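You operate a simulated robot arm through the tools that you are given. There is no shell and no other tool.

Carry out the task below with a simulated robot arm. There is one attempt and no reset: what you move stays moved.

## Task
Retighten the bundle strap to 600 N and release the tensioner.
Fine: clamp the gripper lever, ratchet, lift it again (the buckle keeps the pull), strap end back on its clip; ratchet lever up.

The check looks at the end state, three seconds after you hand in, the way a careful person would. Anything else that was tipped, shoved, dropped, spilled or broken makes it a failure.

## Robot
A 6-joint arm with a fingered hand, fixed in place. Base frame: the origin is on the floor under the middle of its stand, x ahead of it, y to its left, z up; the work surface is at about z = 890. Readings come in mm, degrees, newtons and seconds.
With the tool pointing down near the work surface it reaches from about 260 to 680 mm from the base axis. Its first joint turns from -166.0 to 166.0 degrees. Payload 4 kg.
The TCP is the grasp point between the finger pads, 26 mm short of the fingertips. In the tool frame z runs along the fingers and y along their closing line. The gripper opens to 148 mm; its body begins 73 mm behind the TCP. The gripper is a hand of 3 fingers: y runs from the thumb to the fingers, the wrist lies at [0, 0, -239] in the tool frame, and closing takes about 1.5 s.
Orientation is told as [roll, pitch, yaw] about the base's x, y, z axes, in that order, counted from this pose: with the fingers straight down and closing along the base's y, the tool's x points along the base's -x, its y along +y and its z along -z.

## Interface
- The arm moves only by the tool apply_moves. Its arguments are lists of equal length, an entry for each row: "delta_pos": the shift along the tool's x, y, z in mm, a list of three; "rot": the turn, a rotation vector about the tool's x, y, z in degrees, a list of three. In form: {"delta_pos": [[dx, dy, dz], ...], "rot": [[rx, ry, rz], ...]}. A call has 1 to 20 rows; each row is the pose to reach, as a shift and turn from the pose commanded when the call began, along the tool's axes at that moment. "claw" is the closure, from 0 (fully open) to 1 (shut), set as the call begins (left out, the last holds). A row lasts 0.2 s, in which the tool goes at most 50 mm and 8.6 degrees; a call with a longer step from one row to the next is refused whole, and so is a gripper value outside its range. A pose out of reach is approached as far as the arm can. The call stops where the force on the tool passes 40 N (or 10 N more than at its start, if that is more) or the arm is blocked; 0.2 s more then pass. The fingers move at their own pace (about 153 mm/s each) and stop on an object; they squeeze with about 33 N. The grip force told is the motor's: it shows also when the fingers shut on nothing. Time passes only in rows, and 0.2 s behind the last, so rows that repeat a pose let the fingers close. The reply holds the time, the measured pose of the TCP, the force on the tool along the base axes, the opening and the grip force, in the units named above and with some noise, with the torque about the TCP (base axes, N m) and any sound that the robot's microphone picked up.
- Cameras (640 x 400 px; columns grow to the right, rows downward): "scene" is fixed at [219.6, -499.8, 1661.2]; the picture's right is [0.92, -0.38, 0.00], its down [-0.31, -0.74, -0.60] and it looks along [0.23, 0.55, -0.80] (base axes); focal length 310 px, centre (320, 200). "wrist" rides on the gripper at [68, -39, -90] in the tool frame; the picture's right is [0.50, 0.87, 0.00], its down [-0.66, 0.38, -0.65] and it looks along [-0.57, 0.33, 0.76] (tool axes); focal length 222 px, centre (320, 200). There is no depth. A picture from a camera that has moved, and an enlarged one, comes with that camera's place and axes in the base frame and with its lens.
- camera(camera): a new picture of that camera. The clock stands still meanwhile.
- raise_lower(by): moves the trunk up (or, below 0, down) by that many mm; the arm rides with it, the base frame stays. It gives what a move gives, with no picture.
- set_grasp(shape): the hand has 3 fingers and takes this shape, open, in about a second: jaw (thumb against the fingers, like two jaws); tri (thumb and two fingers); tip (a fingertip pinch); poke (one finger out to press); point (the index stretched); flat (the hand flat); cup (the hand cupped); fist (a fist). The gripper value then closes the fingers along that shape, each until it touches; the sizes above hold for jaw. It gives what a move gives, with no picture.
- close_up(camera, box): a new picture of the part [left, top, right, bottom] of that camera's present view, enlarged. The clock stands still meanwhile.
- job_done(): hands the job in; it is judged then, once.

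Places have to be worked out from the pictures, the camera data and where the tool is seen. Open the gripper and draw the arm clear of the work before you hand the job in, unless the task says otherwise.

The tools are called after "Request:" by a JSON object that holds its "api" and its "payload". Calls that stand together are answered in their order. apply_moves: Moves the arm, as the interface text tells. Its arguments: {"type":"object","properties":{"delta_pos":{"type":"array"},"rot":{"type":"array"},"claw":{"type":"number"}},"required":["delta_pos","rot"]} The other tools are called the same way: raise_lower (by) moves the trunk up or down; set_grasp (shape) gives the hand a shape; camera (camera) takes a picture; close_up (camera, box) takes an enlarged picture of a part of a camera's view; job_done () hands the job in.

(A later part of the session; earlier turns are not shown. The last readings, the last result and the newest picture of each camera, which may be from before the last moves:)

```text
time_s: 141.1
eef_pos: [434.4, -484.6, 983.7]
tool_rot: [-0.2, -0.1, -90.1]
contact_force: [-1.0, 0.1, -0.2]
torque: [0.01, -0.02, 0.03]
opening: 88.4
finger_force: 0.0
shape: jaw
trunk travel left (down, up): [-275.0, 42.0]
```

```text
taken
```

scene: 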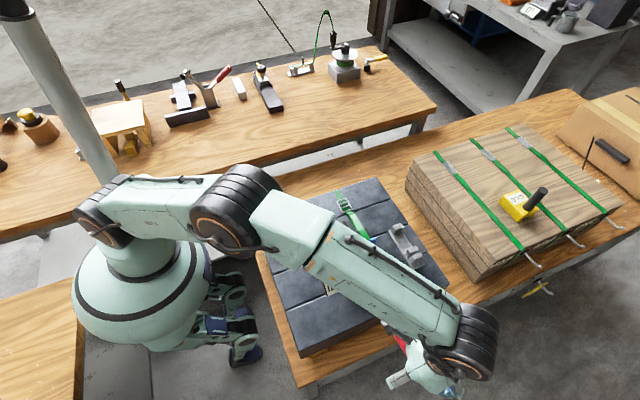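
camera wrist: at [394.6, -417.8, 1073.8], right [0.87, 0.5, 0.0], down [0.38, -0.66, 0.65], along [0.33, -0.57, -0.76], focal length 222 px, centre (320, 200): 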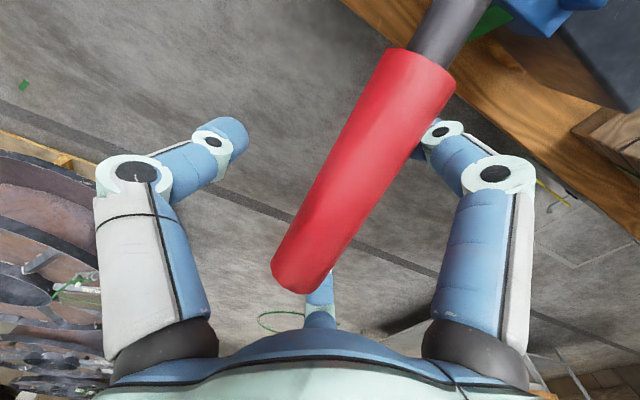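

I close under the bar, lift it and check the display.

Request:
{"api": "apply_moves", "payload": {"delta_pos": [[0, 0, 0], [0, 0, 0], [0, 0, 0], [0, 0, 0], [0, 0, 0], [0, 0, -3], [5.5, 0, -13], [11.5, 0, -23], [17.5, 0, -33.5], [24, 0, -43.6], [31, 0, -53.5], [38.3, 0, -62.8], [46.3, 0, -72], [54.7, 0, -82]], "rot": [[0, 0, 0], [0, 0, 0], [0, 0, 0], [0, 0, 0], [0, 0, 0], [0, 0, 0], [0, 0, 0], [0, 0, 0], [0, 0, 0], [0, 0, 0], [0, 0, 0], [0, 0, 0], [0, 0, 0], [0, 0, 0]], "claw": 1.0}}

Request:
{"api": "close_up", "payload": {"camera": "scene", "box": [300, 220, 460, 350]}}

Request:
{"api": "camera", "payload": {"camera": "wrist"}}

```text
time_s: 144.1
eef_pos: [432.8, -430.3, 1065.2]
tool_rot: [-0.1, 0.0, -90.0]
contact_force: [3.8, -2.0, 0.6]
torque: [0.05, 0.04, -0.18]
opening: 0.0
finger_force: 32.8
shape: jaw
trunk travel left (down, up): [-275.0, 42.0]
```

```text
3.08 times, centred on (380, 285) of scene
camera zoom: at [219.6, -499.8, 1661.2], right [0.92, -0.38, 0.0], down [-0.31, -0.74, -0.6], along [0.23, 0.55, -0.8], focal length 954 px, centre (135, -62)
```

zoom: 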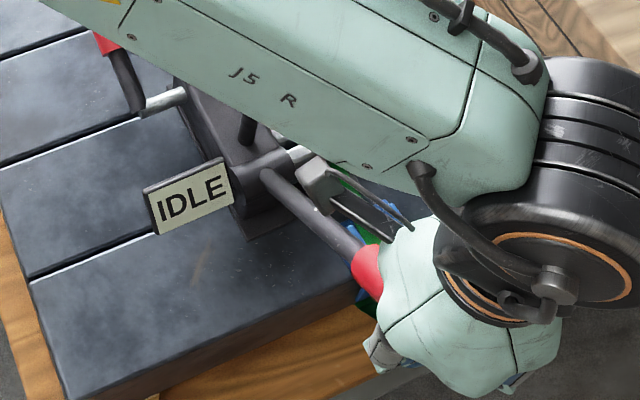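

```text
taken
camera wrist: at [394.7, -362.7, 1156.3], right [0.87, 0.5, 0.0], down [0.38, -0.66, 0.65], along [0.33, -0.57, -0.76], focal length 222 px, centre (320, 200)
```

wrist: 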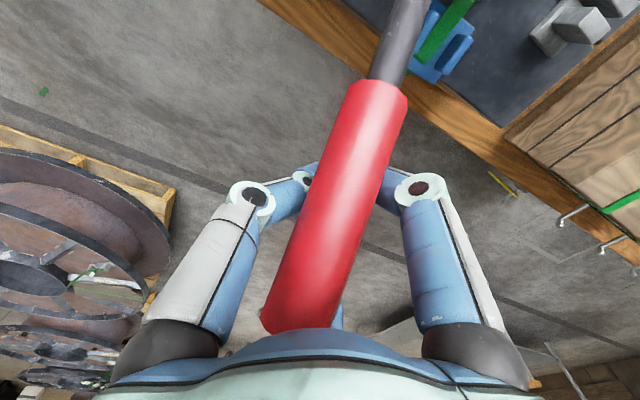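

The display still reads IDLE, and the 21 N may simply be the lever's lower stop. I release, rise and look at the windlass and tail again.

Request:
{"api": "apply_moves", "payload": {"delta_pos": [[0, 0, 5], [0, 0, 5], [0, 0, 5], [0, 0, 5], [0, 0, -20], [0, 0, -60], [0, 0, -100], [0, 0, -140], [0, 0, -165]], "rot": [[0, 0, 0], [0, 0, 0], [0, 0, 0], [0, 0, 0], [0, 0, 0], [0, 0, 0], [0, 0, 0], [0, 0, 0], [0, 0, 0]], "claw": 0.4}}

Request:
{"api": "apply_moves", "payload": {"delta_pos": [[20, 14, 0], [42, 28, 0], [64, 42, 0], [86, 56, 0], [108, 70, 0], [130, 84, 0], [150, 98, 0], [170, 110, 0]], "rot": [[0, 0, 8], [0, 0, 16], [0, 0, 24], [0, 0, 32], [0, 0, 40], [0, 0, 48], [0, 0, 56], [0, 0, 64]]}}

Request:
{"api": "close_up", "payload": {"camera": "wrist", "box": [200, 40, 360, 160]}}

Request:
{"api": "close_up", "payload": {"camera": "scene", "box": [320, 180, 440, 310]}}

```text
time_s: 146.1
eef_pos: [433.3, -433.0, 1230.7]
tool_rot: [-0.2, 0.0, -89.9]
contact_force: [0.5, -1.2, 0.4]
torque: [-0.02, 0.01, -0.02]
opening: 88.4
finger_force: 0.0
shape: jaw
trunk travel left (down, up): [-275.0, 42.0]
```

```text
time_s: 147.9
eef_pos: [544.1, -260.5, 1230.2]
tool_rot: [-0.1, -0.1, -154.0]
contact_force: [-0.1, 0.3, 0.0]
torque: [0.0, 0.01, -0.01]
opening: 88.6
finger_force: 0.0
shape: jaw
trunk travel left (down, up): [-275.0, 42.0]
```

```text
3.33 times, centred on (280, 100) of wrist
camera zoom: at [588.1, -195.8, 1320.1], right [0.83, -0.56, 0.0], down [-0.42, -0.63, 0.66], along [-0.37, -0.54, -0.76], focal length 740 px, centre (453, 533)
```

zoom: 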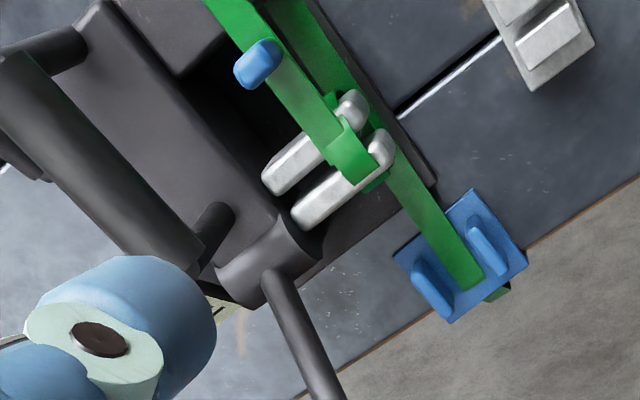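

```text
3.08 times, centred on (380, 245) of scene
camera zoom: at [219.6, -499.8, 1661.2], right [0.92, -0.38, 0.0], down [-0.31, -0.74, -0.6], along [0.23, 0.55, -0.8], focal length 954 px, centre (135, 62)
```

zoom: 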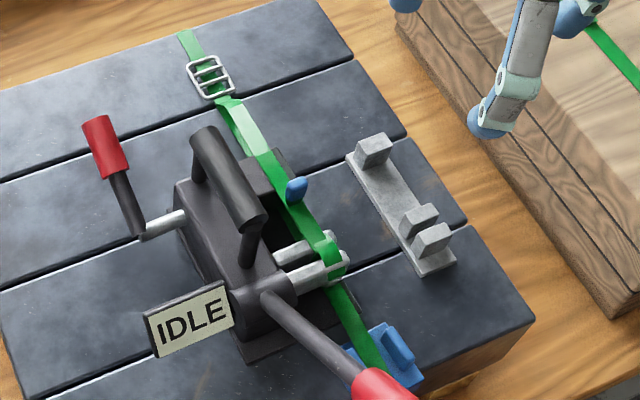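

I zoom closer on the spindle to compare with the earlier picture.

Request:
{"api": "close_up", "payload": {"camera": "wrist", "box": [245, 70, 325, 130]}}

Request:
{"api": "close_up", "payload": {"camera": "scene", "box": [360, 235, 410, 275]}}

```text
6.67 times, centred on (285, 100) of wrist
camera zoom: at [588.1, -195.8, 1320.1], right [0.83, -0.56, 0.0], down [-0.42, -0.63, 0.66], along [-0.37, -0.54, -0.76], focal length 1481 px, centre (553, 867)
```

zoom: 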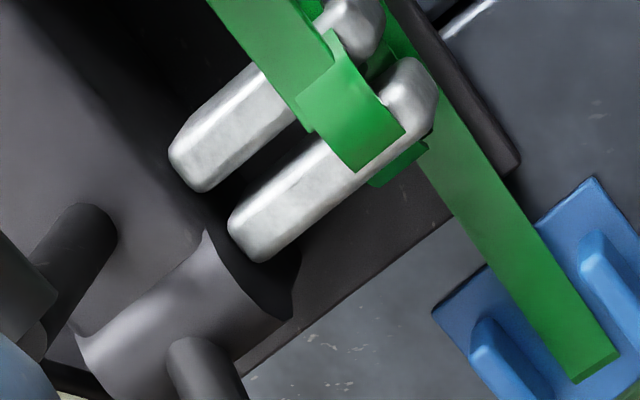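

```text
10.00 times, centred on (385, 255) of scene
camera zoom: at [219.6, -499.8, 1661.2], right [0.92, -0.38, 0.0], down [-0.31, -0.74, -0.6], along [0.23, 0.55, -0.8], focal length 3099 px, centre (-330, -350)
```

zoom: 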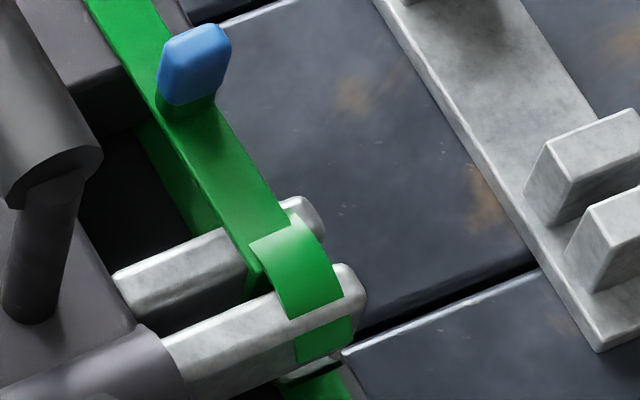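

The strap is wound round the spindle, but tab and tail look unchanged between strokes. I'll use larger strokes. Back to the lever.

Request:
{"api": "apply_moves", "payload": {"delta_pos": [[-22, 13, 0], [-44, 26, 0], [-66, 40, 0], [-88, 53, 0], [-110, 66, 0], [-132, 80, 0], [-154, 93, 0], [-175.4, 106.5, 0], [-175.4, 106.5, 0]], "rot": [[0, 0, -8], [0, 0, -16], [0, 0, -24], [0, 0, -32], [0, 0, -40], [0, 0, -48], [0, 0, -56], [0, 0, -64], [0, 0, -64]]}}

Request:
{"api": "camera", "payload": {"camera": "wrist"}}

```text
time_s: 149.9
eef_pos: [433.8, -432.9, 1231.0]
tool_rot: [-0.2, 0.1, -89.9]
contact_force: [-0.6, 0.0, -0.5]
torque: [-0.01, 0.04, -0.03]
opening: 88.5
finger_force: 0.1
shape: jaw
trunk travel left (down, up): [-275.0, 42.0]
```

```text
taken
camera wrist: at [394.6, -364.7, 1321.3], right [0.87, 0.5, 0.0], down [0.38, -0.65, 0.65], along [0.33, -0.57, -0.76], focal length 222 px, centre (320, 200)
```

wrist: 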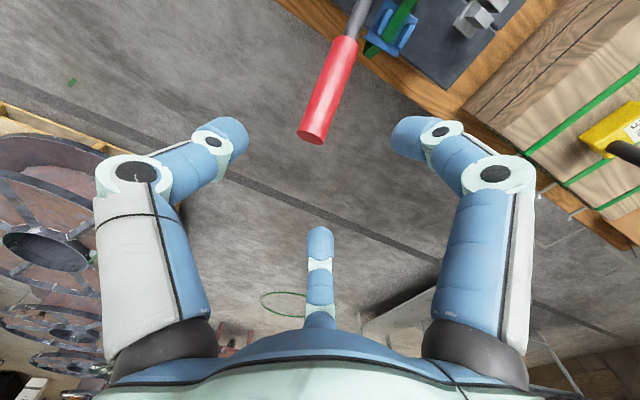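

I make the full downward stroke again and note the force at the end.

Request:
{"api": "apply_moves", "payload": {"delta_pos": [[0, 0, 45], [0, 0, 95], [1, 0, 136], [-2, 0, 161], [-7, 0, 173], [-14, 0, 186], [-21, 0, 196], [-27, 0, 207], [-34, 0, 219], [-41, 0, 232], [-46, 0, 244], [-51, 0, 256], [-56, 0, 268], [-59, 0, 278], [-60, 0, 284]], "rot": [[0, 0, 0], [0, 0, 0], [0, 0, 0], [0, 0, 0], [0, 0, 0], [0, 0, 0], [0, 0, 0], [0, 0, 0], [0, 0, 0], [0, 0, 0], [0, 0, 0], [0, 0, 0], [0, 0, 0], [0, 0, 0], [0, 0, 0]]}}

Request:
{"api": "apply_moves", "payload": {"delta_pos": [[3, 0, -15], [6, 0, -30], [8, 0, -42], [8, 0, -42]], "rot": [[0, 0, 0], [0, 0, 0], [0, 0, 0], [0, 0, 0]]}}

Request:
{"api": "camera", "payload": {"camera": "wrist"}}

```text
time_s: 153.1
eef_pos: [432.8, -492.4, 947.2]
tool_rot: [-0.1, 0.0, -90.1]
contact_force: [0.3, -0.7, 1.7]
torque: [-0.03, 0.02, -0.03]
opening: 88.4
finger_force: 0.1
shape: jaw
trunk travel left (down, up): [-275.0, 42.0]
```

```text
time_s: 154.1
eef_pos: [431.6, -485.1, 987.9]
tool_rot: [-0.2, 0.0, -89.9]
contact_force: [-0.6, -0.2, 0.0]
torque: [0.05, 0.05, 0.02]
opening: 88.8
finger_force: 0.0
shape: jaw
trunk travel left (down, up): [-275.0, 42.0]
```

```text
taken
camera wrist: at [393.6, -417.5, 1078.6], right [0.87, 0.5, 0.0], down [0.38, -0.66, 0.65], along [0.33, -0.57, -0.76], focal length 222 px, centre (320, 200)
```

wrist: 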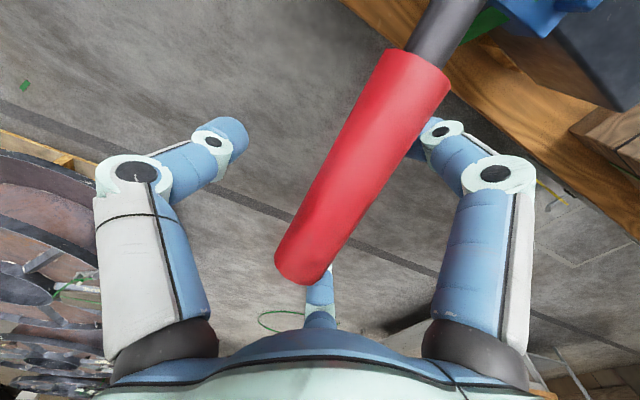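

Practically no load at the stop yet. I close under the bar and this time lift it much higher, to about 20° from vertical.

Request:
{"api": "apply_moves", "payload": {"delta_pos": [[0, 0, 0], [0, 0, 0], [0, 0, 0], [0, 0, 0], [0, 0, 0], [0, 0, -3]], "rot": [[0, 0, 0], [0, 0, 0], [0, 0, 0], [0, 0, 0], [0, 0, 0], [0, 0, 0]], "claw": 1.0}}

Request:
{"api": "apply_moves", "payload": {"delta_pos": [[6, 0, -8], [13, 0, -19], [19, 0, -29], [25, 0, -39.6], [32, 0, -49], [39.8, 0, -58.8], [48, 0, -68], [56.2, 0, -76.4], [66, 0, -84], [76.4, 0, -92.2], [87, 0, -99], [98, 0, -106], [109, 0, -112], [121, 0, -117.7]], "rot": [[0, 0, 0], [0, 0, 0], [0, 0, 0], [0, 0, 0], [0, 0, 0], [0, 0, 0], [0, 0, 0], [0, 0, 0], [0, 0, 0], [0, 0, 0], [0, 0, 0], [0, 0, 0], [0, 0, 0], [0, 0, 0]]}}

Request:
{"api": "camera", "payload": {"camera": "wrist"}}

Request:
{"api": "close_up", "payload": {"camera": "scene", "box": [300, 200, 460, 330]}}

```text
time_s: 155.5
eef_pos: [433.1, -483.9, 991.2]
tool_rot: [-0.3, 0.1, -90.0]
contact_force: [0.1, 5.3, 0.1]
torque: [-0.15, 0.05, -0.12]
opening: 1.5
finger_force: 33.2
shape: jaw
trunk travel left (down, up): [-275.0, 42.0]
```

```text
time_s: 158.5
eef_pos: [431.7, -372.9, 1107.0]
tool_rot: [-0.2, 0.2, -90.1]
contact_force: [2.3, -43.5, -0.2]
torque: [-0.03, -0.08, 0.04]
opening: 1.0
finger_force: 32.5
shape: jaw
trunk travel left (down, up): [-275.0, 42.0]
```

```text
taken
camera wrist: at [393.5, -304.5, 1197.2], right [0.87, 0.5, 0.0], down [0.38, -0.66, 0.65], along [0.32, -0.57, -0.76], focal length 222 px, centre (320, 200)
```

wrist: 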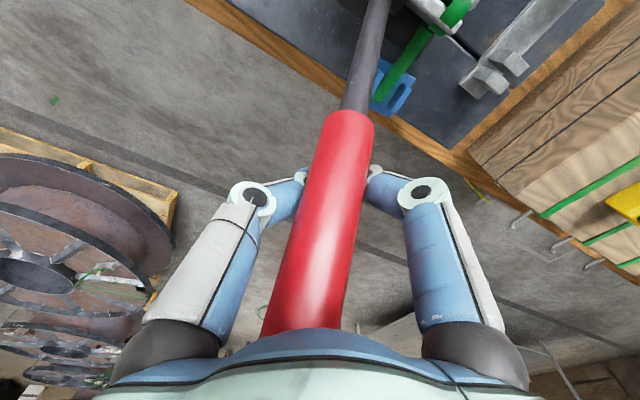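

```text
3.08 times, centred on (380, 265) of scene
camera zoom: at [219.6, -499.8, 1661.2], right [0.92, -0.38, 0.0], down [-0.31, -0.74, -0.6], along [0.23, 0.55, -0.8], focal length 954 px, centre (135, 0)
```

zoom: 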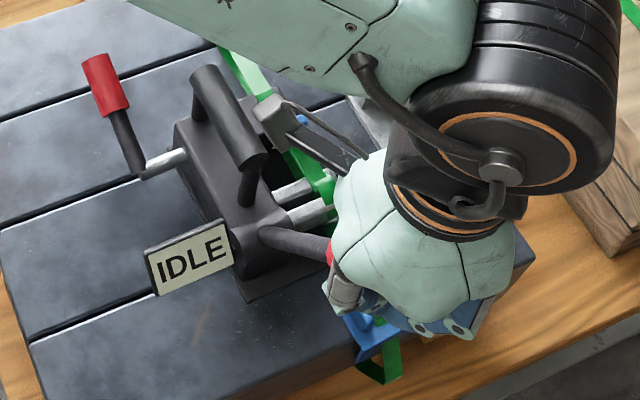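

The lever has an upper stop at about 29° (its original position) — I'm pushing 43 N against it; I back off. So the full stroke is about 29° to 77°. I check that nothing moved.

Request:
{"api": "apply_moves", "payload": {"delta_pos": [[-6, 0, 1], [-12, 0, 2], [-14, 0, 3]], "rot": [[0, 0, 0], [0, 0, 0], [0, 0, 0]]}}

Request:
{"api": "close_up", "payload": {"camera": "scene", "box": [300, 200, 420, 300]}}

Request:
{"api": "camera", "payload": {"camera": "wrist"}}

```text
time_s: 159.3
eef_pos: [433.5, -375.8, 1106.3]
tool_rot: [-0.2, 0.2, -90.0]
contact_force: [-0.3, 0.2, 0.4]
torque: [-0.13, -0.04, -0.05]
opening: 0.6
finger_force: 33.7
shape: jaw
trunk travel left (down, up): [-275.0, 42.0]
```

```text
4.00 times, centred on (360, 250) of scene
camera zoom: at [219.6, -499.8, 1661.2], right [0.92, -0.38, 0.0], down [-0.31, -0.74, -0.6], along [0.23, 0.55, -0.8], focal length 1240 px, centre (160, 0)
```

zoom: 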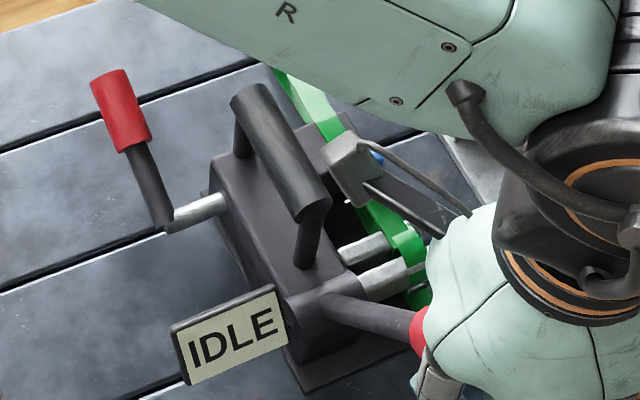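

```text
taken
camera wrist: at [394.6, -309.2, 1196.9], right [0.87, 0.5, 0.0], down [0.38, -0.66, 0.65], along [0.33, -0.56, -0.76], focal length 222 px, centre (320, 200)
```

wrist: 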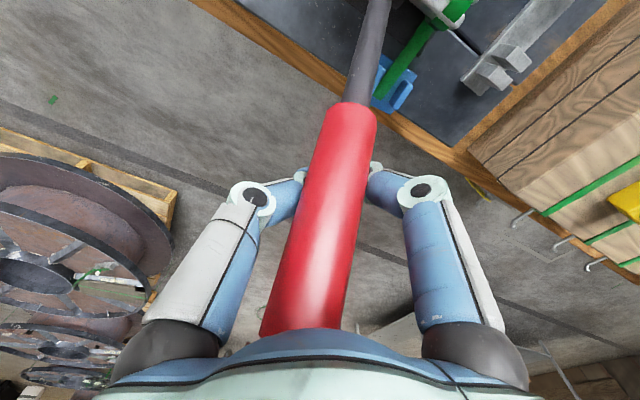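

Body and clamp unchanged, lever at its upper stop. I open the digits and tilt the hand 38° so that the palm pushes squarely along the lever's arc.

Request:
{"api": "apply_moves", "payload": {"delta_pos": [[0, 0, 0], [0, 0, 0], [0, 0, 0], [-4, 0, 0], [-8, 0, 0], [-12, 0, 0], [-16, 0, 0], [-20, 0, 0], [-20, 0, 0]], "rot": [[0, 0, 0], [0, 0, 0], [0, 0, 0], [0, -7.6, 0], [0, -15.2, 0], [0, -22.8, 0], [0, -30.4, 0], [0, -38, 0], [0, -38, 0]], "claw": 0.45}}

Request:
{"api": "camera", "payload": {"camera": "wrist"}}

Request:
{"api": "camera", "payload": {"camera": "scene"}}

```text
time_s: 161.3
eef_pos: [432.6, -397.8, 1105.5]
tool_rot: [-0.1, -38.0, -89.9]
contact_force: [0.0, -0.4, 0.6]
torque: [0.03, -0.02, -0.05]
opening: 81.3
finger_force: 0.0
shape: jaw
trunk travel left (down, up): [-275.0, 42.0]
```

```text
taken
camera wrist: at [394.2, -288.8, 1135.5], right [0.87, 0.39, -0.31], down [0.38, -0.11, 0.92], along [0.33, -0.91, -0.25], focal length 222 px, centre (320, 200)
```

wrist: 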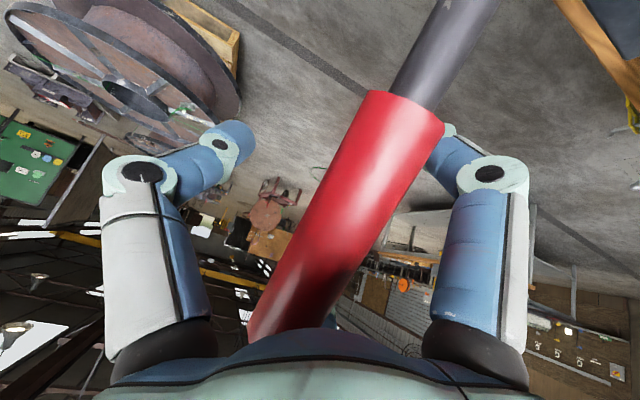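

```text
taken
```

scene: 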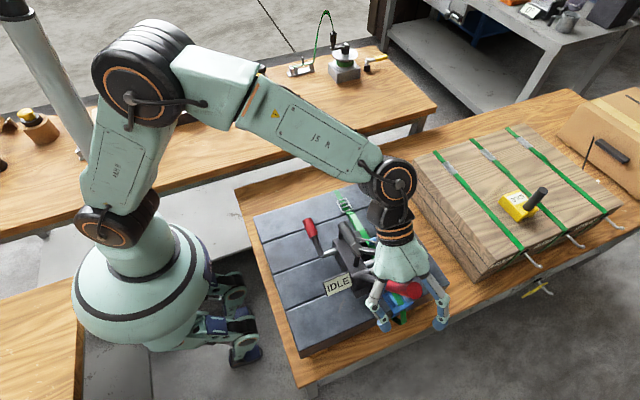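

This pose keeps the display in view. I push the lever down along its whole arc with the palm, to about 70° in plan.

Request:
{"api": "apply_moves", "payload": {"delta_pos": [[0.5, 0, 8], [1.2, 0, 15.5], [-4, 0, 29], [-8.9, 0, 42.4], [-12.5, 0, 56.4], [-15.5, 0, 70.3], [-17.5, 0, 84.5], [-18.9, 0, 98.8], [-19, 0, 113], [-18.5, 0, 127.5], [-17, 0, 141.7], [-14.8, 0, 155.9], [-11.5, 0, 170], [-7.6, 0, 183.7]], "rot": [[0, 0, 0], [0, 0, 0], [0, 0, 0], [0, 0, 0], [0, 0, 0], [0, 0, 0], [0, 0, 0], [0, 0, 0], [0, 0, 0], [0, 0, 0], [0, 0, 0], [0, 0, 0], [0, 0, 0], [0, 0, 0]]}}

Request:
{"api": "camera", "payload": {"camera": "wrist"}}

Request:
{"api": "camera", "payload": {"camera": "scene"}}

```text
time_s: 164.3
eef_pos: [433.7, -518.0, 966.2]
tool_rot: [-0.2, -38.0, -89.9]
contact_force: [1.5, 1.0, 0.0]
torque: [-0.1, 0.1, -0.14]
opening: 81.5
finger_force: 0.1
shape: jaw
trunk travel left (down, up): [-275.0, 42.0]
```

```text
taken
camera wrist: at [394.9, -408.9, 995.2], right [0.87, 0.39, -0.31], down [0.38, -0.11, 0.92], along [0.33, -0.91, -0.25], focal length 222 px, centre (320, 200)
```

wrist: 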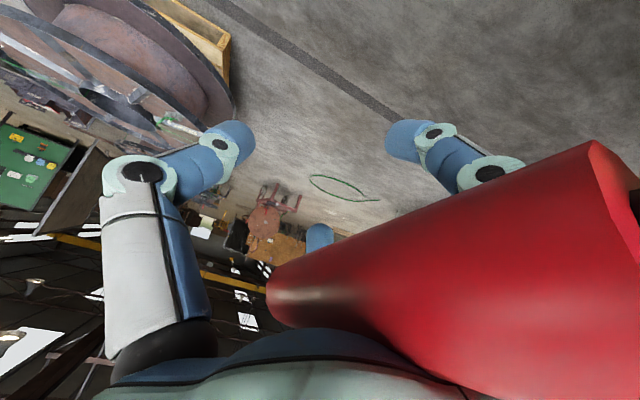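

```text
taken
```

scene: 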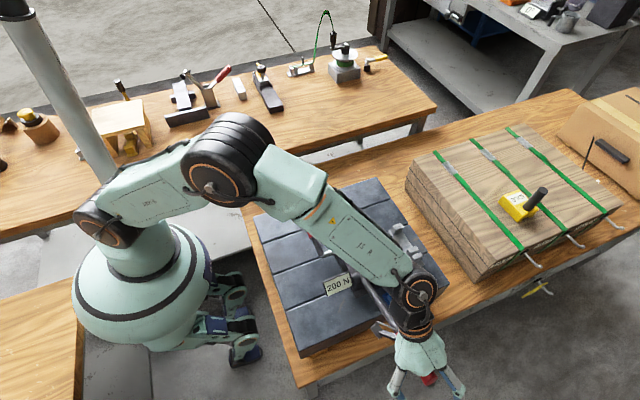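

The display now shows a value — it looks like 200 N. I zoom to read it.

Request:
{"api": "close_up", "payload": {"camera": "scene", "box": [310, 260, 370, 305]}}

Request:
{"api": "close_up", "payload": {"camera": "scene", "box": [300, 200, 440, 310]}}

```text
8.89 times, centred on (340, 282) of scene
camera zoom: at [219.6, -499.8, 1661.2], right [0.92, -0.38, 0.0], down [-0.31, -0.74, -0.6], along [0.23, 0.55, -0.8], focal length 2754 px, centre (142, -533)
```

zoom: 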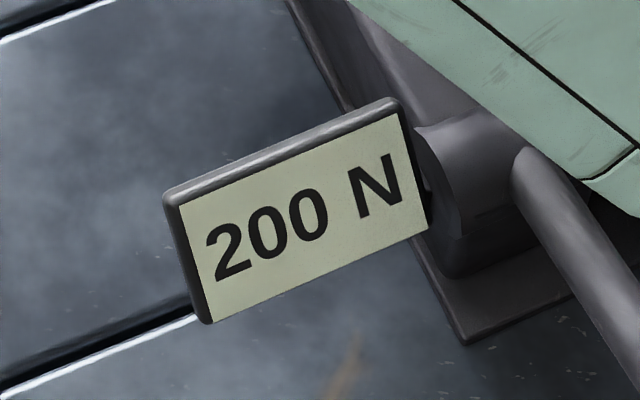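

```text
3.64 times, centred on (370, 255) of scene
camera zoom: at [219.6, -499.8, 1661.2], right [0.92, -0.38, 0.0], down [-0.31, -0.74, -0.6], along [0.23, 0.55, -0.8], focal length 1127 px, centre (138, 0)
```

zoom: 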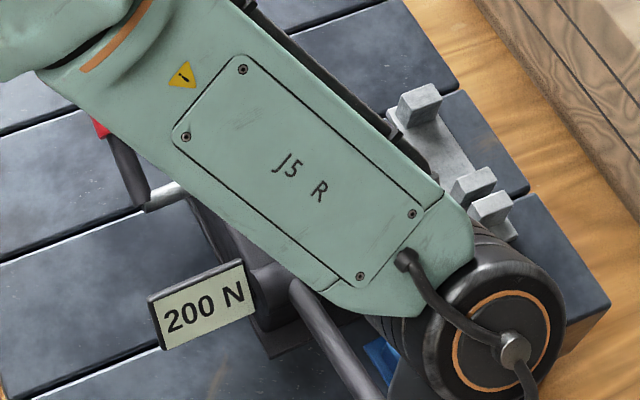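

It reads 200 N: a full stroke counts. I retract slightly, close the digits under the bar and lift it along the arc back to the upper stop for the next stroke.

Request:
{"api": "apply_moves", "payload": {"delta_pos": [[2, 0, -12], [2, 0, -14], [2, 0, -14], [2, 0, -14], [2, 0, -14], [2, 0, -14], [2, 0, -14]], "rot": [[0, 0, 0], [0, 0, 0], [0, 0, 0], [0, 0, 0], [0, 0, 0], [0, 0, 0], [0, 0, 0]], "claw": 1.0}}

Request:
{"api": "apply_moves", "payload": {"delta_pos": [[2, 0, -10], [-3, 0, -28], [-8, 0, -46], [-10, 0, -60], [-11.6, 0, -74.3], [-12, 0, -88], [-12, 0, -103], [-10.5, 0, -117], [-8.6, 0, -131.5], [-6, 0, -145], [-2, 0, -159.4], [1, 0, -169], [4, 0, -177]], "rot": [[0, 0, 0], [0, 0, 0], [0, 0, 0], [0, 0, 0], [0, 0, 0], [0, 0, 0], [0, 0, 0], [0, 0, 0], [0, 0, 0], [0, 0, 0], [0, 0, 0], [0, 0, 0], [0, 0, 0]]}}

Request:
{"api": "camera", "payload": {"camera": "wrist"}}

Request:
{"api": "close_up", "payload": {"camera": "scene", "box": [300, 200, 460, 330]}}

```text
time_s: 165.9
eef_pos: [434.2, -506.6, 976.4]
tool_rot: [-0.2, -38.0, -89.9]
contact_force: [3.7, -0.5, 0.1]
torque: [-0.06, 0.1, -0.13]
opening: 0.0
finger_force: 33.7
shape: jaw
trunk travel left (down, up): [-275.0, 42.0]
```

```text
time_s: 168.7
eef_pos: [433.9, -395.5, 1112.0]
tool_rot: [0.0, -37.9, -89.9]
contact_force: [-5.4, -10.9, 3.9]
torque: [0.05, -0.03, 0.07]
opening: 0.3
finger_force: 32.8
shape: jaw
trunk travel left (down, up): [-275.0, 42.0]
```

```text
taken
camera wrist: at [393.7, -286.4, 1141.8], right [0.87, 0.39, -0.31], down [0.38, -0.12, 0.92], along [0.33, -0.91, -0.25], focal length 222 px, centre (320, 200)
```

wrist: 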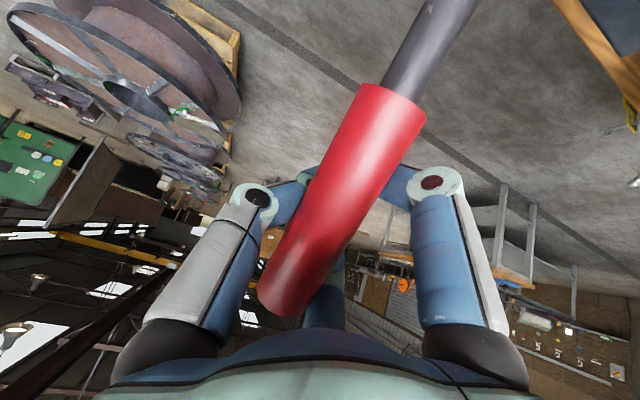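

```text
3.08 times, centred on (380, 265) of scene
camera zoom: at [219.6, -499.8, 1661.2], right [0.92, -0.38, 0.0], down [-0.31, -0.74, -0.6], along [0.23, 0.55, -0.8], focal length 954 px, centre (135, 0)
```

zoom: 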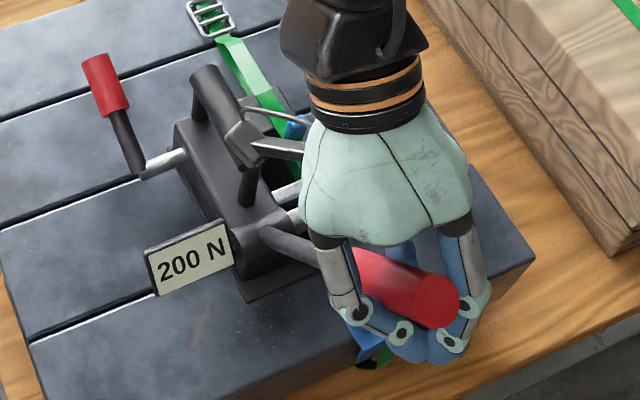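

Lever at the top stop, tension held at 200 N. I open and start the next stroke, first to about half way, and read the display.

Request:
{"api": "apply_moves", "payload": {"delta_pos": [[0, 0, 2], [0, 0, 4], [0, 0, 6], [2, 0, 14], [3.4, 0, 22], [-2, 0, 35], [-6.7, 0, 48.9], [-10, 0, 63], [-13.3, 0, 76.8], [-15, 0, 91], [-16.7, 0, 105.3]], "rot": [[0, 0, 0], [0, 0, 0], [0, 0, 0], [0, 0, 0], [0, 0, 0], [0, 0, 0], [0, 0, 0], [0, 0, 0], [0, 0, 0], [0, 0, 0], [0, 0, 0]], "claw": 0.45}}

Request:
{"api": "close_up", "payload": {"camera": "scene", "box": [300, 220, 460, 350]}}

Request:
{"api": "camera", "payload": {"camera": "wrist"}}

```text
time_s: 171.1
eef_pos: [433.9, -471.1, 1040.1]
tool_rot: [-0.2, -38.1, -90.0]
contact_force: [7.4, 0.0, 7.4]
torque: [0.48, 0.59, -0.17]
opening: 81.2
finger_force: 0.1
shape: jaw
trunk travel left (down, up): [-275.0, 42.0]
```

```text
3.08 times, centred on (380, 285) of scene
camera zoom: at [219.6, -499.8, 1661.2], right [0.92, -0.38, 0.0], down [-0.31, -0.74, -0.6], along [0.23, 0.55, -0.8], focal length 954 px, centre (135, -62)
```

zoom: 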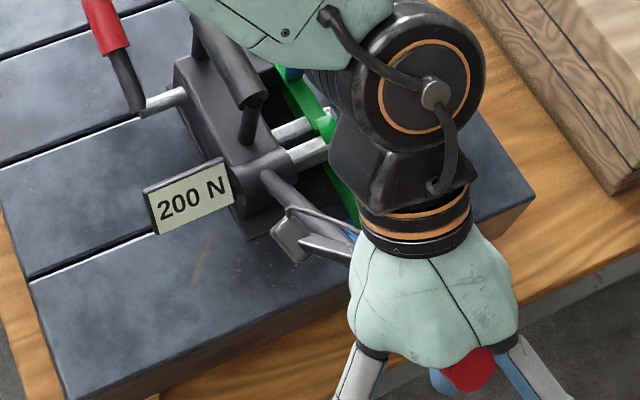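

```text
taken
camera wrist: at [394.3, -363.2, 1069.7], right [0.87, 0.39, -0.31], down [0.38, -0.11, 0.92], along [0.33, -0.91, -0.25], focal length 222 px, centre (320, 200)
```

wrist: 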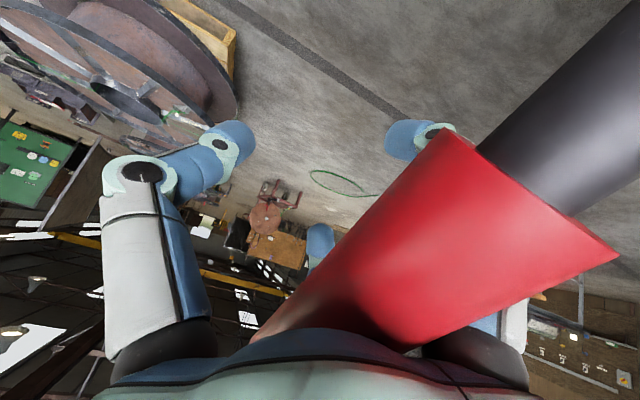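

Half-way the display still shows 200 N, with about 10 N resistance. I continue the stroke.

Request:
{"api": "apply_moves", "payload": {"delta_pos": [[0, 1, 14], [0.3, 2, 28.8], [2, 3, 43], [4, 3, 57.2], [7.5, 3, 71], [11.2, 3, 84.9]], "rot": [[0, 0, 0], [0, 0, 0], [0, 0, 0], [0, 0, 0], [0, 0, 0], [0, 0, 0]]}}

Request:
{"api": "close_up", "payload": {"camera": "scene", "box": [300, 220, 460, 350]}}

Request:
{"api": "camera", "payload": {"camera": "wrist"}}

```text
time_s: 172.5
eef_pos: [434.1, -516.2, 965.9]
tool_rot: [-0.2, -37.9, -89.9]
contact_force: [1.4, 0.4, -0.7]
torque: [-0.04, 0.02, -0.04]
opening: 81.0
finger_force: 0.1
shape: jaw
trunk travel left (down, up): [-275.0, 42.0]
```

```text
3.08 times, centred on (380, 285) of scene
camera zoom: at [219.6, -499.8, 1661.2], right [0.92, -0.38, 0.0], down [-0.31, -0.74, -0.6], along [0.23, 0.55, -0.8], focal length 954 px, centre (135, -62)
```

zoom: 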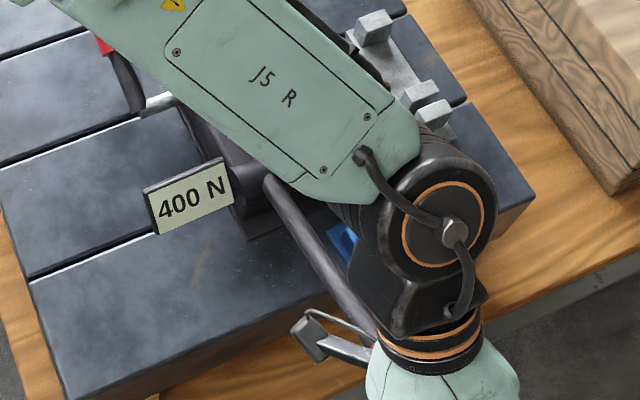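

```text
taken
camera wrist: at [395.7, -407.7, 995.3], right [0.87, 0.39, -0.31], down [0.38, -0.11, 0.92], along [0.33, -0.91, -0.25], focal length 222 px, centre (320, 200)
```

wrist: 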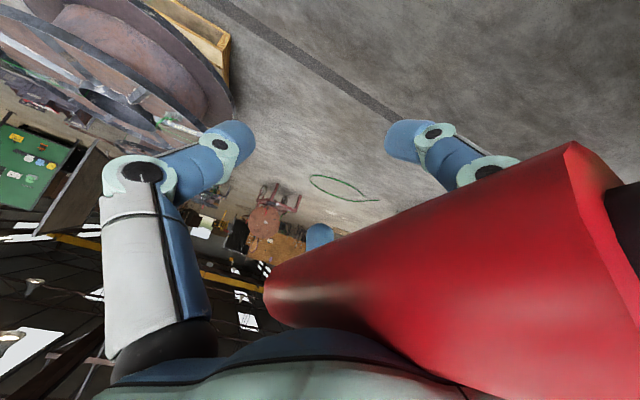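

400 N. One more full stroke should give 600 N. I retract, close under the bar and lift it again.

Request:
{"api": "apply_moves", "payload": {"delta_pos": [[2, -3, -12], [2, -3, -14], [2, -3, -14], [2, -3, -14], [2, -3, -14], [2, -3, -14], [2, -3, -14]], "rot": [[0, 0, 0], [0, 0, 0], [0, 0, 0], [0, 0, 0], [0, 0, 0], [0, 0, 0], [0, 0, 0]], "claw": 1.0}}

Request:
{"api": "apply_moves", "payload": {"delta_pos": [[2, 0, -10], [-3, 0, -28], [-8, 0, -46], [-10, 0, -60], [-11.6, 0, -74.3], [-12, 0, -88], [-12, 0, -103], [-10.5, 0, -117], [-8.6, 0, -131.5], [-6, 0, -145], [-2, 0, -159.4], [1, 0, -169], [4, 0, -177]], "rot": [[0, 0, 0], [0, 0, 0], [0, 0, 0], [0, 0, 0], [0, 0, 0], [0, 0, 0], [0, 0, 0], [0, 0, 0], [0, 0, 0], [0, 0, 0], [0, 0, 0], [0, 0, 0], [0, 0, 0]]}}

Request:
{"api": "close_up", "payload": {"camera": "scene", "box": [300, 200, 460, 330]}}

```text
time_s: 174.1
eef_pos: [433.7, -505.3, 975.3]
tool_rot: [-0.2, -37.9, -89.9]
contact_force: [6.0, -0.4, -0.2]
torque: [-0.02, 0.16, -0.22]
opening: 1.5
finger_force: 33.1
shape: jaw
trunk travel left (down, up): [-275.0, 42.0]
```

```text
time_s: 176.9
eef_pos: [431.7, -395.4, 1112.9]
tool_rot: [-0.1, -37.9, -89.9]
contact_force: [-4.0, -14.2, 3.9]
torque: [0.04, 0.01, 0.13]
opening: 0.7
finger_force: 32.6
shape: jaw
trunk travel left (down, up): [-275.0, 42.0]
```

```text
3.08 times, centred on (380, 265) of scene
camera zoom: at [219.6, -499.8, 1661.2], right [0.92, -0.38, 0.0], down [-0.31, -0.74, -0.6], along [0.23, 0.55, -0.8], focal length 954 px, centre (135, 0)
```

zoom: 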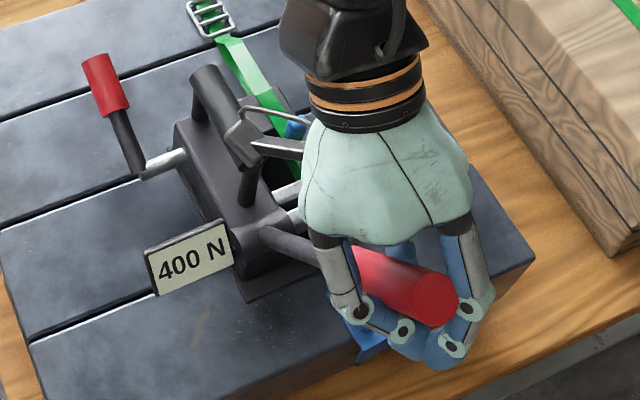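

Tension holds at 400 N with the lever at the top. Now the third counted stroke, first half.

Request:
{"api": "apply_moves", "payload": {"delta_pos": [[0, 1, 2], [0, 1, 4], [0, 1, 6], [2, 1, 14], [3.4, 1, 22], [-2, 1, 35], [-6.7, 1, 48.9], [-10, 1, 63], [-13.3, 2, 76.8], [-15, 2, 91], [-16.7, 2, 105.3]], "rot": [[0, 0, 0], [0, 0, 0], [0, 0, 0], [0, 0, 0], [0, 0, 0], [0, 0, 0], [0, 0, 0], [0, 0, 0], [0, 0, 0], [0, 0, 0], [0, 0, 0]], "claw": 0.45}}

Request:
{"api": "close_up", "payload": {"camera": "scene", "box": [300, 220, 460, 350]}}

```text
time_s: 179.3
eef_pos: [435.4, -470.5, 1043.4]
tool_rot: [-0.2, -38.0, -89.8]
contact_force: [3.9, 1.7, 6.8]
torque: [0.25, 0.2, -0.2]
opening: 80.8
finger_force: 0.0
shape: jaw
trunk travel left (down, up): [-275.0, 42.0]
```

```text
3.08 times, centred on (380, 285) of scene
camera zoom: at [219.6, -499.8, 1661.2], right [0.92, -0.38, 0.0], down [-0.31, -0.74, -0.6], along [0.23, 0.55, -0.8], focal length 954 px, centre (135, -62)
```

zoom: 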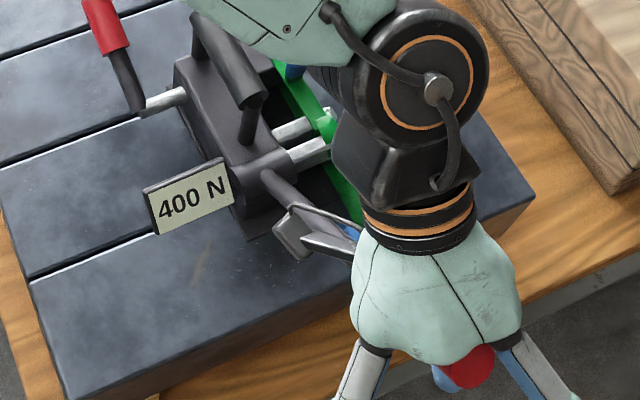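

Still 400 N at half stroke; I finish the stroke as before.

Request:
{"api": "apply_moves", "payload": {"delta_pos": [[0, 1, 14], [0.3, 1, 28.8], [2, 2, 43], [4, 2, 57.2], [7.5, 2, 71], [11.2, 2, 84.9]], "rot": [[0, 0, 0], [0, 0, 0], [0, 0, 0], [0, 0, 0], [0, 0, 0], [0, 0, 0]]}}

Request:
{"api": "close_up", "payload": {"camera": "scene", "box": [300, 220, 460, 350]}}

```text
time_s: 180.7
eef_pos: [435.6, -514.6, 965.6]
tool_rot: [-0.2, -37.9, -89.9]
contact_force: [-0.3, 0.6, -0.5]
torque: [-0.02, 0.0, -0.01]
opening: 80.9
finger_force: 0.0
shape: jaw
trunk travel left (down, up): [-275.0, 42.0]
```

```text
3.08 times, centred on (380, 285) of scene
camera zoom: at [219.6, -499.8, 1661.2], right [0.92, -0.38, 0.0], down [-0.31, -0.74, -0.6], along [0.23, 0.55, -0.8], focal length 954 px, centre (135, -62)
```

zoom: 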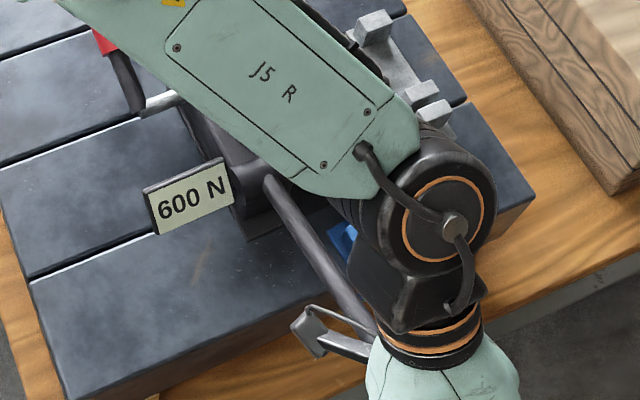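

600 N reached. Now I bring the ratchet lever back up to its upper stop the same way.

Request:
{"api": "apply_moves", "payload": {"delta_pos": [[2, -3, -12], [2, -3, -14], [2, -3, -14], [2, -3, -14], [2, -3, -14], [2, -3, -14], [2, -3, -14]], "rot": [[0, 0, 0], [0, 0, 0], [0, 0, 0], [0, 0, 0], [0, 0, 0], [0, 0, 0], [0, 0, 0]], "claw": 1.0}}

Request:
{"api": "apply_moves", "payload": {"delta_pos": [[2, 0, -10], [-3, 0, -28], [-8, 0, -46], [-10, 0, -60], [-11.6, 0, -74.3], [-12, 0, -88], [-12, 0, -103], [-10.5, 0, -117], [-8.6, 0, -131.5], [-6, 0, -145], [-2, 0, -159.4], [1, 0, -169], [4, 0, -177]], "rot": [[0, 0, 0], [0, 0, 0], [0, 0, 0], [0, 0, 0], [0, 0, 0], [0, 0, 0], [0, 0, 0], [0, 0, 0], [0, 0, 0], [0, 0, 0], [0, 0, 0], [0, 0, 0], [0, 0, 0]]}}

Request:
{"api": "close_up", "payload": {"camera": "scene", "box": [300, 200, 460, 330]}}

Request:
{"api": "camera", "payload": {"camera": "wrist"}}

```text
time_s: 182.3
eef_pos: [433.8, -504.1, 976.8]
tool_rot: [-0.3, -38.0, -89.9]
contact_force: [4.0, -0.6, -1.8]
torque: [-0.03, 0.17, -0.16]
opening: 0.0
finger_force: 33.1
shape: jaw
trunk travel left (down, up): [-275.0, 42.0]
```

```text
time_s: 185.1
eef_pos: [431.8, -395.1, 1113.7]
tool_rot: [-0.2, -38.0, -90.0]
contact_force: [-4.5, -15.6, 0.0]
torque: [-0.03, -0.06, 0.07]
opening: 0.0
finger_force: 33.4
shape: jaw
trunk travel left (down, up): [-275.0, 42.0]
```

```text
3.08 times, centred on (380, 265) of scene
camera zoom: at [219.6, -499.8, 1661.2], right [0.92, -0.38, 0.0], down [-0.31, -0.74, -0.6], along [0.23, 0.55, -0.8], focal length 954 px, centre (135, 0)
```

zoom: 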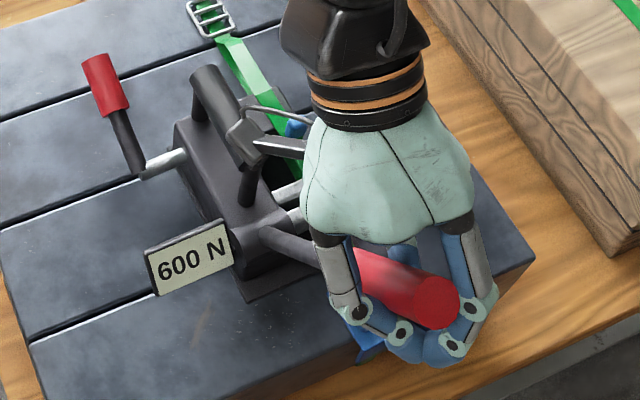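

```text
taken
camera wrist: at [394.1, -286.4, 1143.8], right [0.87, 0.39, -0.31], down [0.38, -0.12, 0.92], along [0.33, -0.91, -0.25], focal length 222 px, centre (320, 200)
```

wrist: 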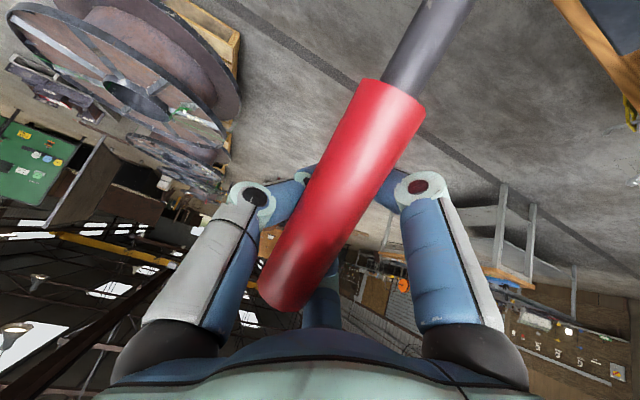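

Lever at its upper stop, display 600 N. I open the digits and withdraw along the tool axis, then check the lever stays.

Request:
{"api": "apply_moves", "payload": {"delta_pos": [[0, 0, 3], [0, 0, 6], [0, 0, 6], [0, 0, 6], [0, 0, -5], [0, 0, -30], [0, 0, -60], [0, 0, -90], [0, 0, -120], [0, 0, -140]], "rot": [[0, 0, 0], [0, 0, 0], [0, 0, 0], [0, 0, 0], [0, 0, 0], [0, 0, 0], [0, 0, 0], [0, 0, 0], [0, 0, 0], [0, 0, 0]], "claw": 0.45}}

Request:
{"api": "camera", "payload": {"camera": "scene"}}

Request:
{"api": "camera", "payload": {"camera": "wrist"}}

```text
time_s: 187.3
eef_pos: [434.5, -305.0, 1224.4]
tool_rot: [-0.2, -38.0, -89.9]
contact_force: [0.2, -0.4, 0.3]
torque: [0.03, 0.02, -0.02]
opening: 81.1
finger_force: 0.0
shape: jaw
trunk travel left (down, up): [-275.0, 42.0]
```

```text
taken
```

scene: 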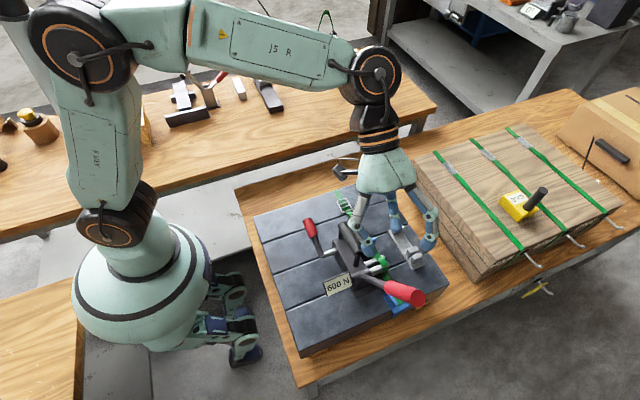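

```text
taken
camera wrist: at [395.4, -196.5, 1253.6], right [0.87, 0.39, -0.31], down [0.38, -0.11, 0.92], along [0.33, -0.91, -0.25], focal length 222 px, centre (320, 200)
```

wrist: 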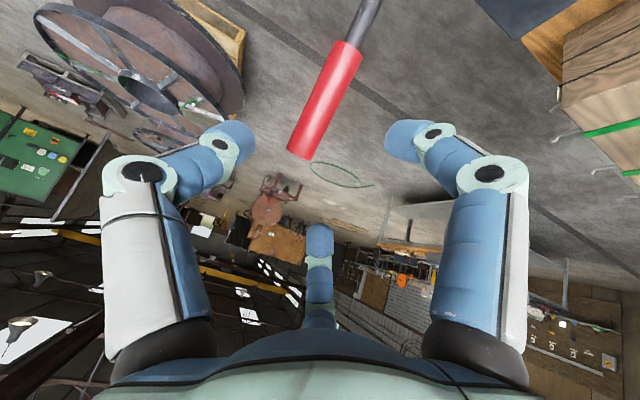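

The ratchet lever stays up and the display reads 600 N. Next I straighten the hand and travel to the gripper lever's side.

Request:
{"api": "apply_moves", "payload": {"delta_pos": [[-4, 0, -5], [-8, 0, -10], [-12, 0, -15], [-16, 0, -20], [-18.5, 0, -23.6]], "rot": [[0, 7.6, 0], [0, 15.2, 0], [0, 22.8, 0], [0, 30.4, 0], [0, 38, 0]]}}

Request:
{"api": "apply_moves", "payload": {"delta_pos": [[26, -6, 0], [52, -12, 0], [78, -18, 0], [104, -24, 0], [130, -30, 0], [156, -36, 0], [182, -42, 0], [208, -48, 10], [234, -54, 20], [260, -62, 40], [285, -70, 60], [302, -73, 80]], "rot": [[0, 0, -7.5], [0, 0, -15], [0, 0, -22.5], [0, 0, -30], [0, 0, -37.5], [0, 0, -45], [0, 0, -52.5], [0, 0, -60], [0, 0, -67.5], [0, 0, -75], [0, 0, -82.5], [0, 0, -90]], "claw": 0.55}}

Request:
{"api": "camera", "payload": {"camera": "wrist"}}

```text
time_s: 188.5
eef_pos: [435.4, -307.5, 1252.6]
tool_rot: [-0.1, 0.1, -89.9]
contact_force: [-0.4, -0.3, 0.5]
torque: [0.0, -0.01, 0.02]
opening: 81.1
finger_force: 0.0
shape: jaw
trunk travel left (down, up): [-275.0, 42.0]
```

```text
time_s: 191.1
eef_pos: [360.3, -4.4, 1175.0]
tool_rot: [0.0, 0.1, 0.1]
contact_force: [0.4, 0.6, 0.0]
torque: [0.0, 0.01, -0.01]
opening: 66.9
finger_force: 0.0
shape: jaw
trunk travel left (down, up): [-275.0, 42.0]
```

```text
taken
camera wrist: at [293.1, -43.3, 1265.0], right [-0.5, 0.86, 0.0], down [0.66, 0.38, 0.65], along [0.56, 0.33, -0.76], focal length 222 px, centre (320, 200)
```

wrist: 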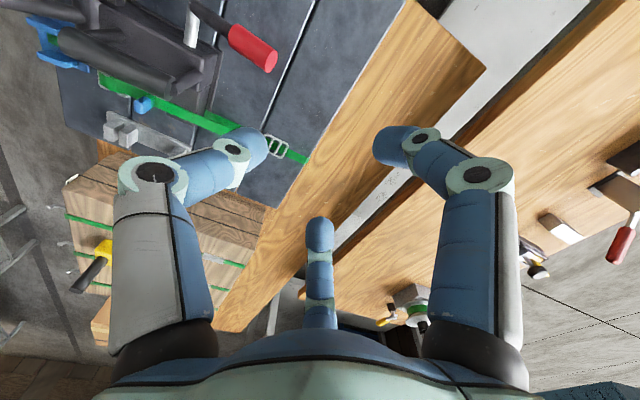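

The knob is at about (361,-97,956). I roll the hand to -64° at a standoff in line with the lever.

Request:
{"api": "apply_moves", "payload": {"delta_pos": [[0, 1, 20], [0, 2, 42], [0, 3, 64], [0, 4, 86], [0, 5, 108], [0, 6, 130], [0, 6, 152], [0, 6, 171], [0, 6, 171]], "rot": [[8.2, 0, 0], [16.4, 0, 0], [24.6, 0, 0], [32.8, 0, 0], [41, 0, 0], [49.2, 0, 0], [57.4, 0, 0], [64, 0, 0], [64, 0, 0]]}}

Request:
{"api": "camera", "payload": {"camera": "wrist"}}

```text
time_s: 193.1
eef_pos: [361.5, 1.8, 1003.8]
tool_rot: [-63.9, 0.0, 0.0]
contact_force: [0.0, 0.3, 0.1]
torque: [-0.01, -0.03, 0.02]
opening: 66.7
finger_force: 0.2
shape: jaw
trunk travel left (down, up): [-275.0, 42.0]
```

```text
taken
camera wrist: at [292.9, 65.5, 1078.3], right [-0.5, 0.38, -0.78], down [0.65, 0.75, -0.05], along [0.57, -0.54, -0.63], focal length 222 px, centre (320, 200)
```

wrist: 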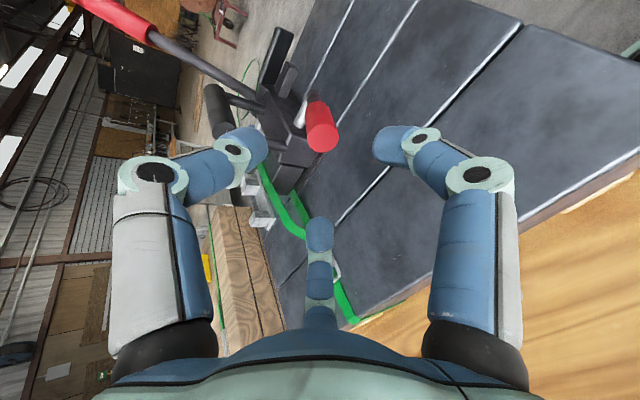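

Well lined up. I move in along the tool axis and close on the knob.

Request:
{"api": "apply_moves", "payload": {"delta_pos": [[0, 0, 25], [0, 0, 50], [0, 0, 75], [0, 0, 95], [0, 0, 108]], "rot": [[0, 0, 0], [0, 0, 0], [0, 0, 0], [0, 0, 0], [0, 0, 0]]}}

Request:
{"api": "apply_moves", "payload": {"delta_pos": [[0, 0, 0], [0, 0, 0], [0, 0, 0], [0, 0, 0], [0, 0, 0]], "rot": [[0, 0, 0], [0, 0, 0], [0, 0, 0], [0, 0, 0], [0, 0, 0]], "claw": 1.0}}

Request:
{"api": "camera", "payload": {"camera": "wrist"}}

```text
time_s: 194.3
eef_pos: [359.6, -96.7, 957.0]
tool_rot: [-63.9, 0.2, 0.0]
contact_force: [-0.7, 0.1, -0.3]
torque: [-0.01, -0.02, 0.04]
opening: 66.7
finger_force: 0.1
shape: jaw
trunk travel left (down, up): [-275.0, 42.0]
```

```text
time_s: 195.5
eef_pos: [359.1, -97.1, 956.8]
tool_rot: [-63.9, 0.1, 0.1]
contact_force: [-2.8, -5.4, -1.0]
torque: [-0.1, 0.02, -0.08]
opening: 20.5
finger_force: 32.7
shape: jaw
trunk travel left (down, up): [-275.0, 42.0]
```

```text
taken
camera wrist: at [291.6, -31.9, 1031.2], right [-0.5, 0.38, -0.78], down [0.66, 0.75, -0.05], along [0.56, -0.54, -0.63], focal length 222 px, centre (320, 200)
```

wrist: 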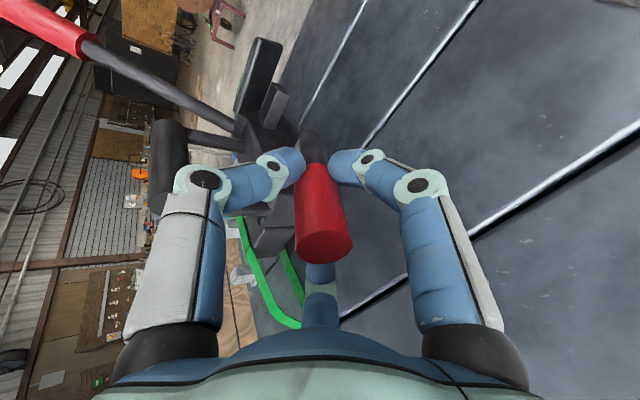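

Gripped. I lift the gripper lever along its arc, first to about 60°, watching forces and the tensioner.

Request:
{"api": "apply_moves", "payload": {"delta_pos": [[0, -4, -0.7], [0, -8, -1.1], [0, -12, -1.4], [0, -16, -1.5], [0, -20, -1.2], [0, -20, -1.2]], "rot": [[-3, 0, 0], [-6, 0, 0], [-9, 0, 0], [-12, 0, 0], [-15, 0, 0], [-15, 0, 0]]}}

Request:
{"api": "close_up", "payload": {"camera": "scene", "box": [290, 190, 430, 310]}}

```text
time_s: 196.9
eef_pos: [360.5, -105.6, 974.3]
tool_rot: [-48.9, 0.2, -0.1]
contact_force: [-7.7, -10.3, -0.2]
torque: [-0.03, 0.09, -0.22]
opening: 20.2
finger_force: 32.4
shape: jaw
trunk travel left (down, up): [-275.0, 42.0]
```

```text
3.33 times, centred on (360, 250) of scene
camera zoom: at [219.6, -499.8, 1661.2], right [0.92, -0.38, 0.0], down [-0.31, -0.74, -0.6], along [0.23, 0.55, -0.8], focal length 1033 px, centre (187, 33)
```

zoom: 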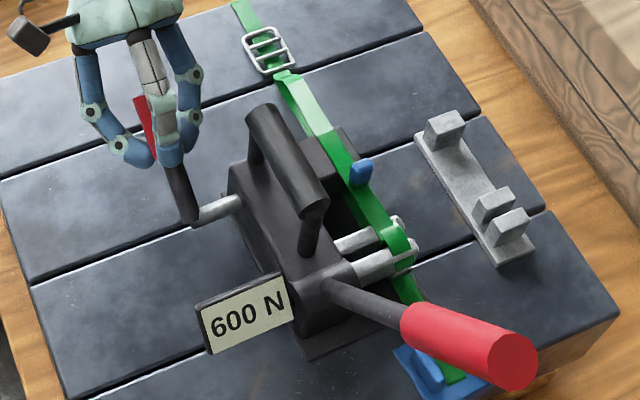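

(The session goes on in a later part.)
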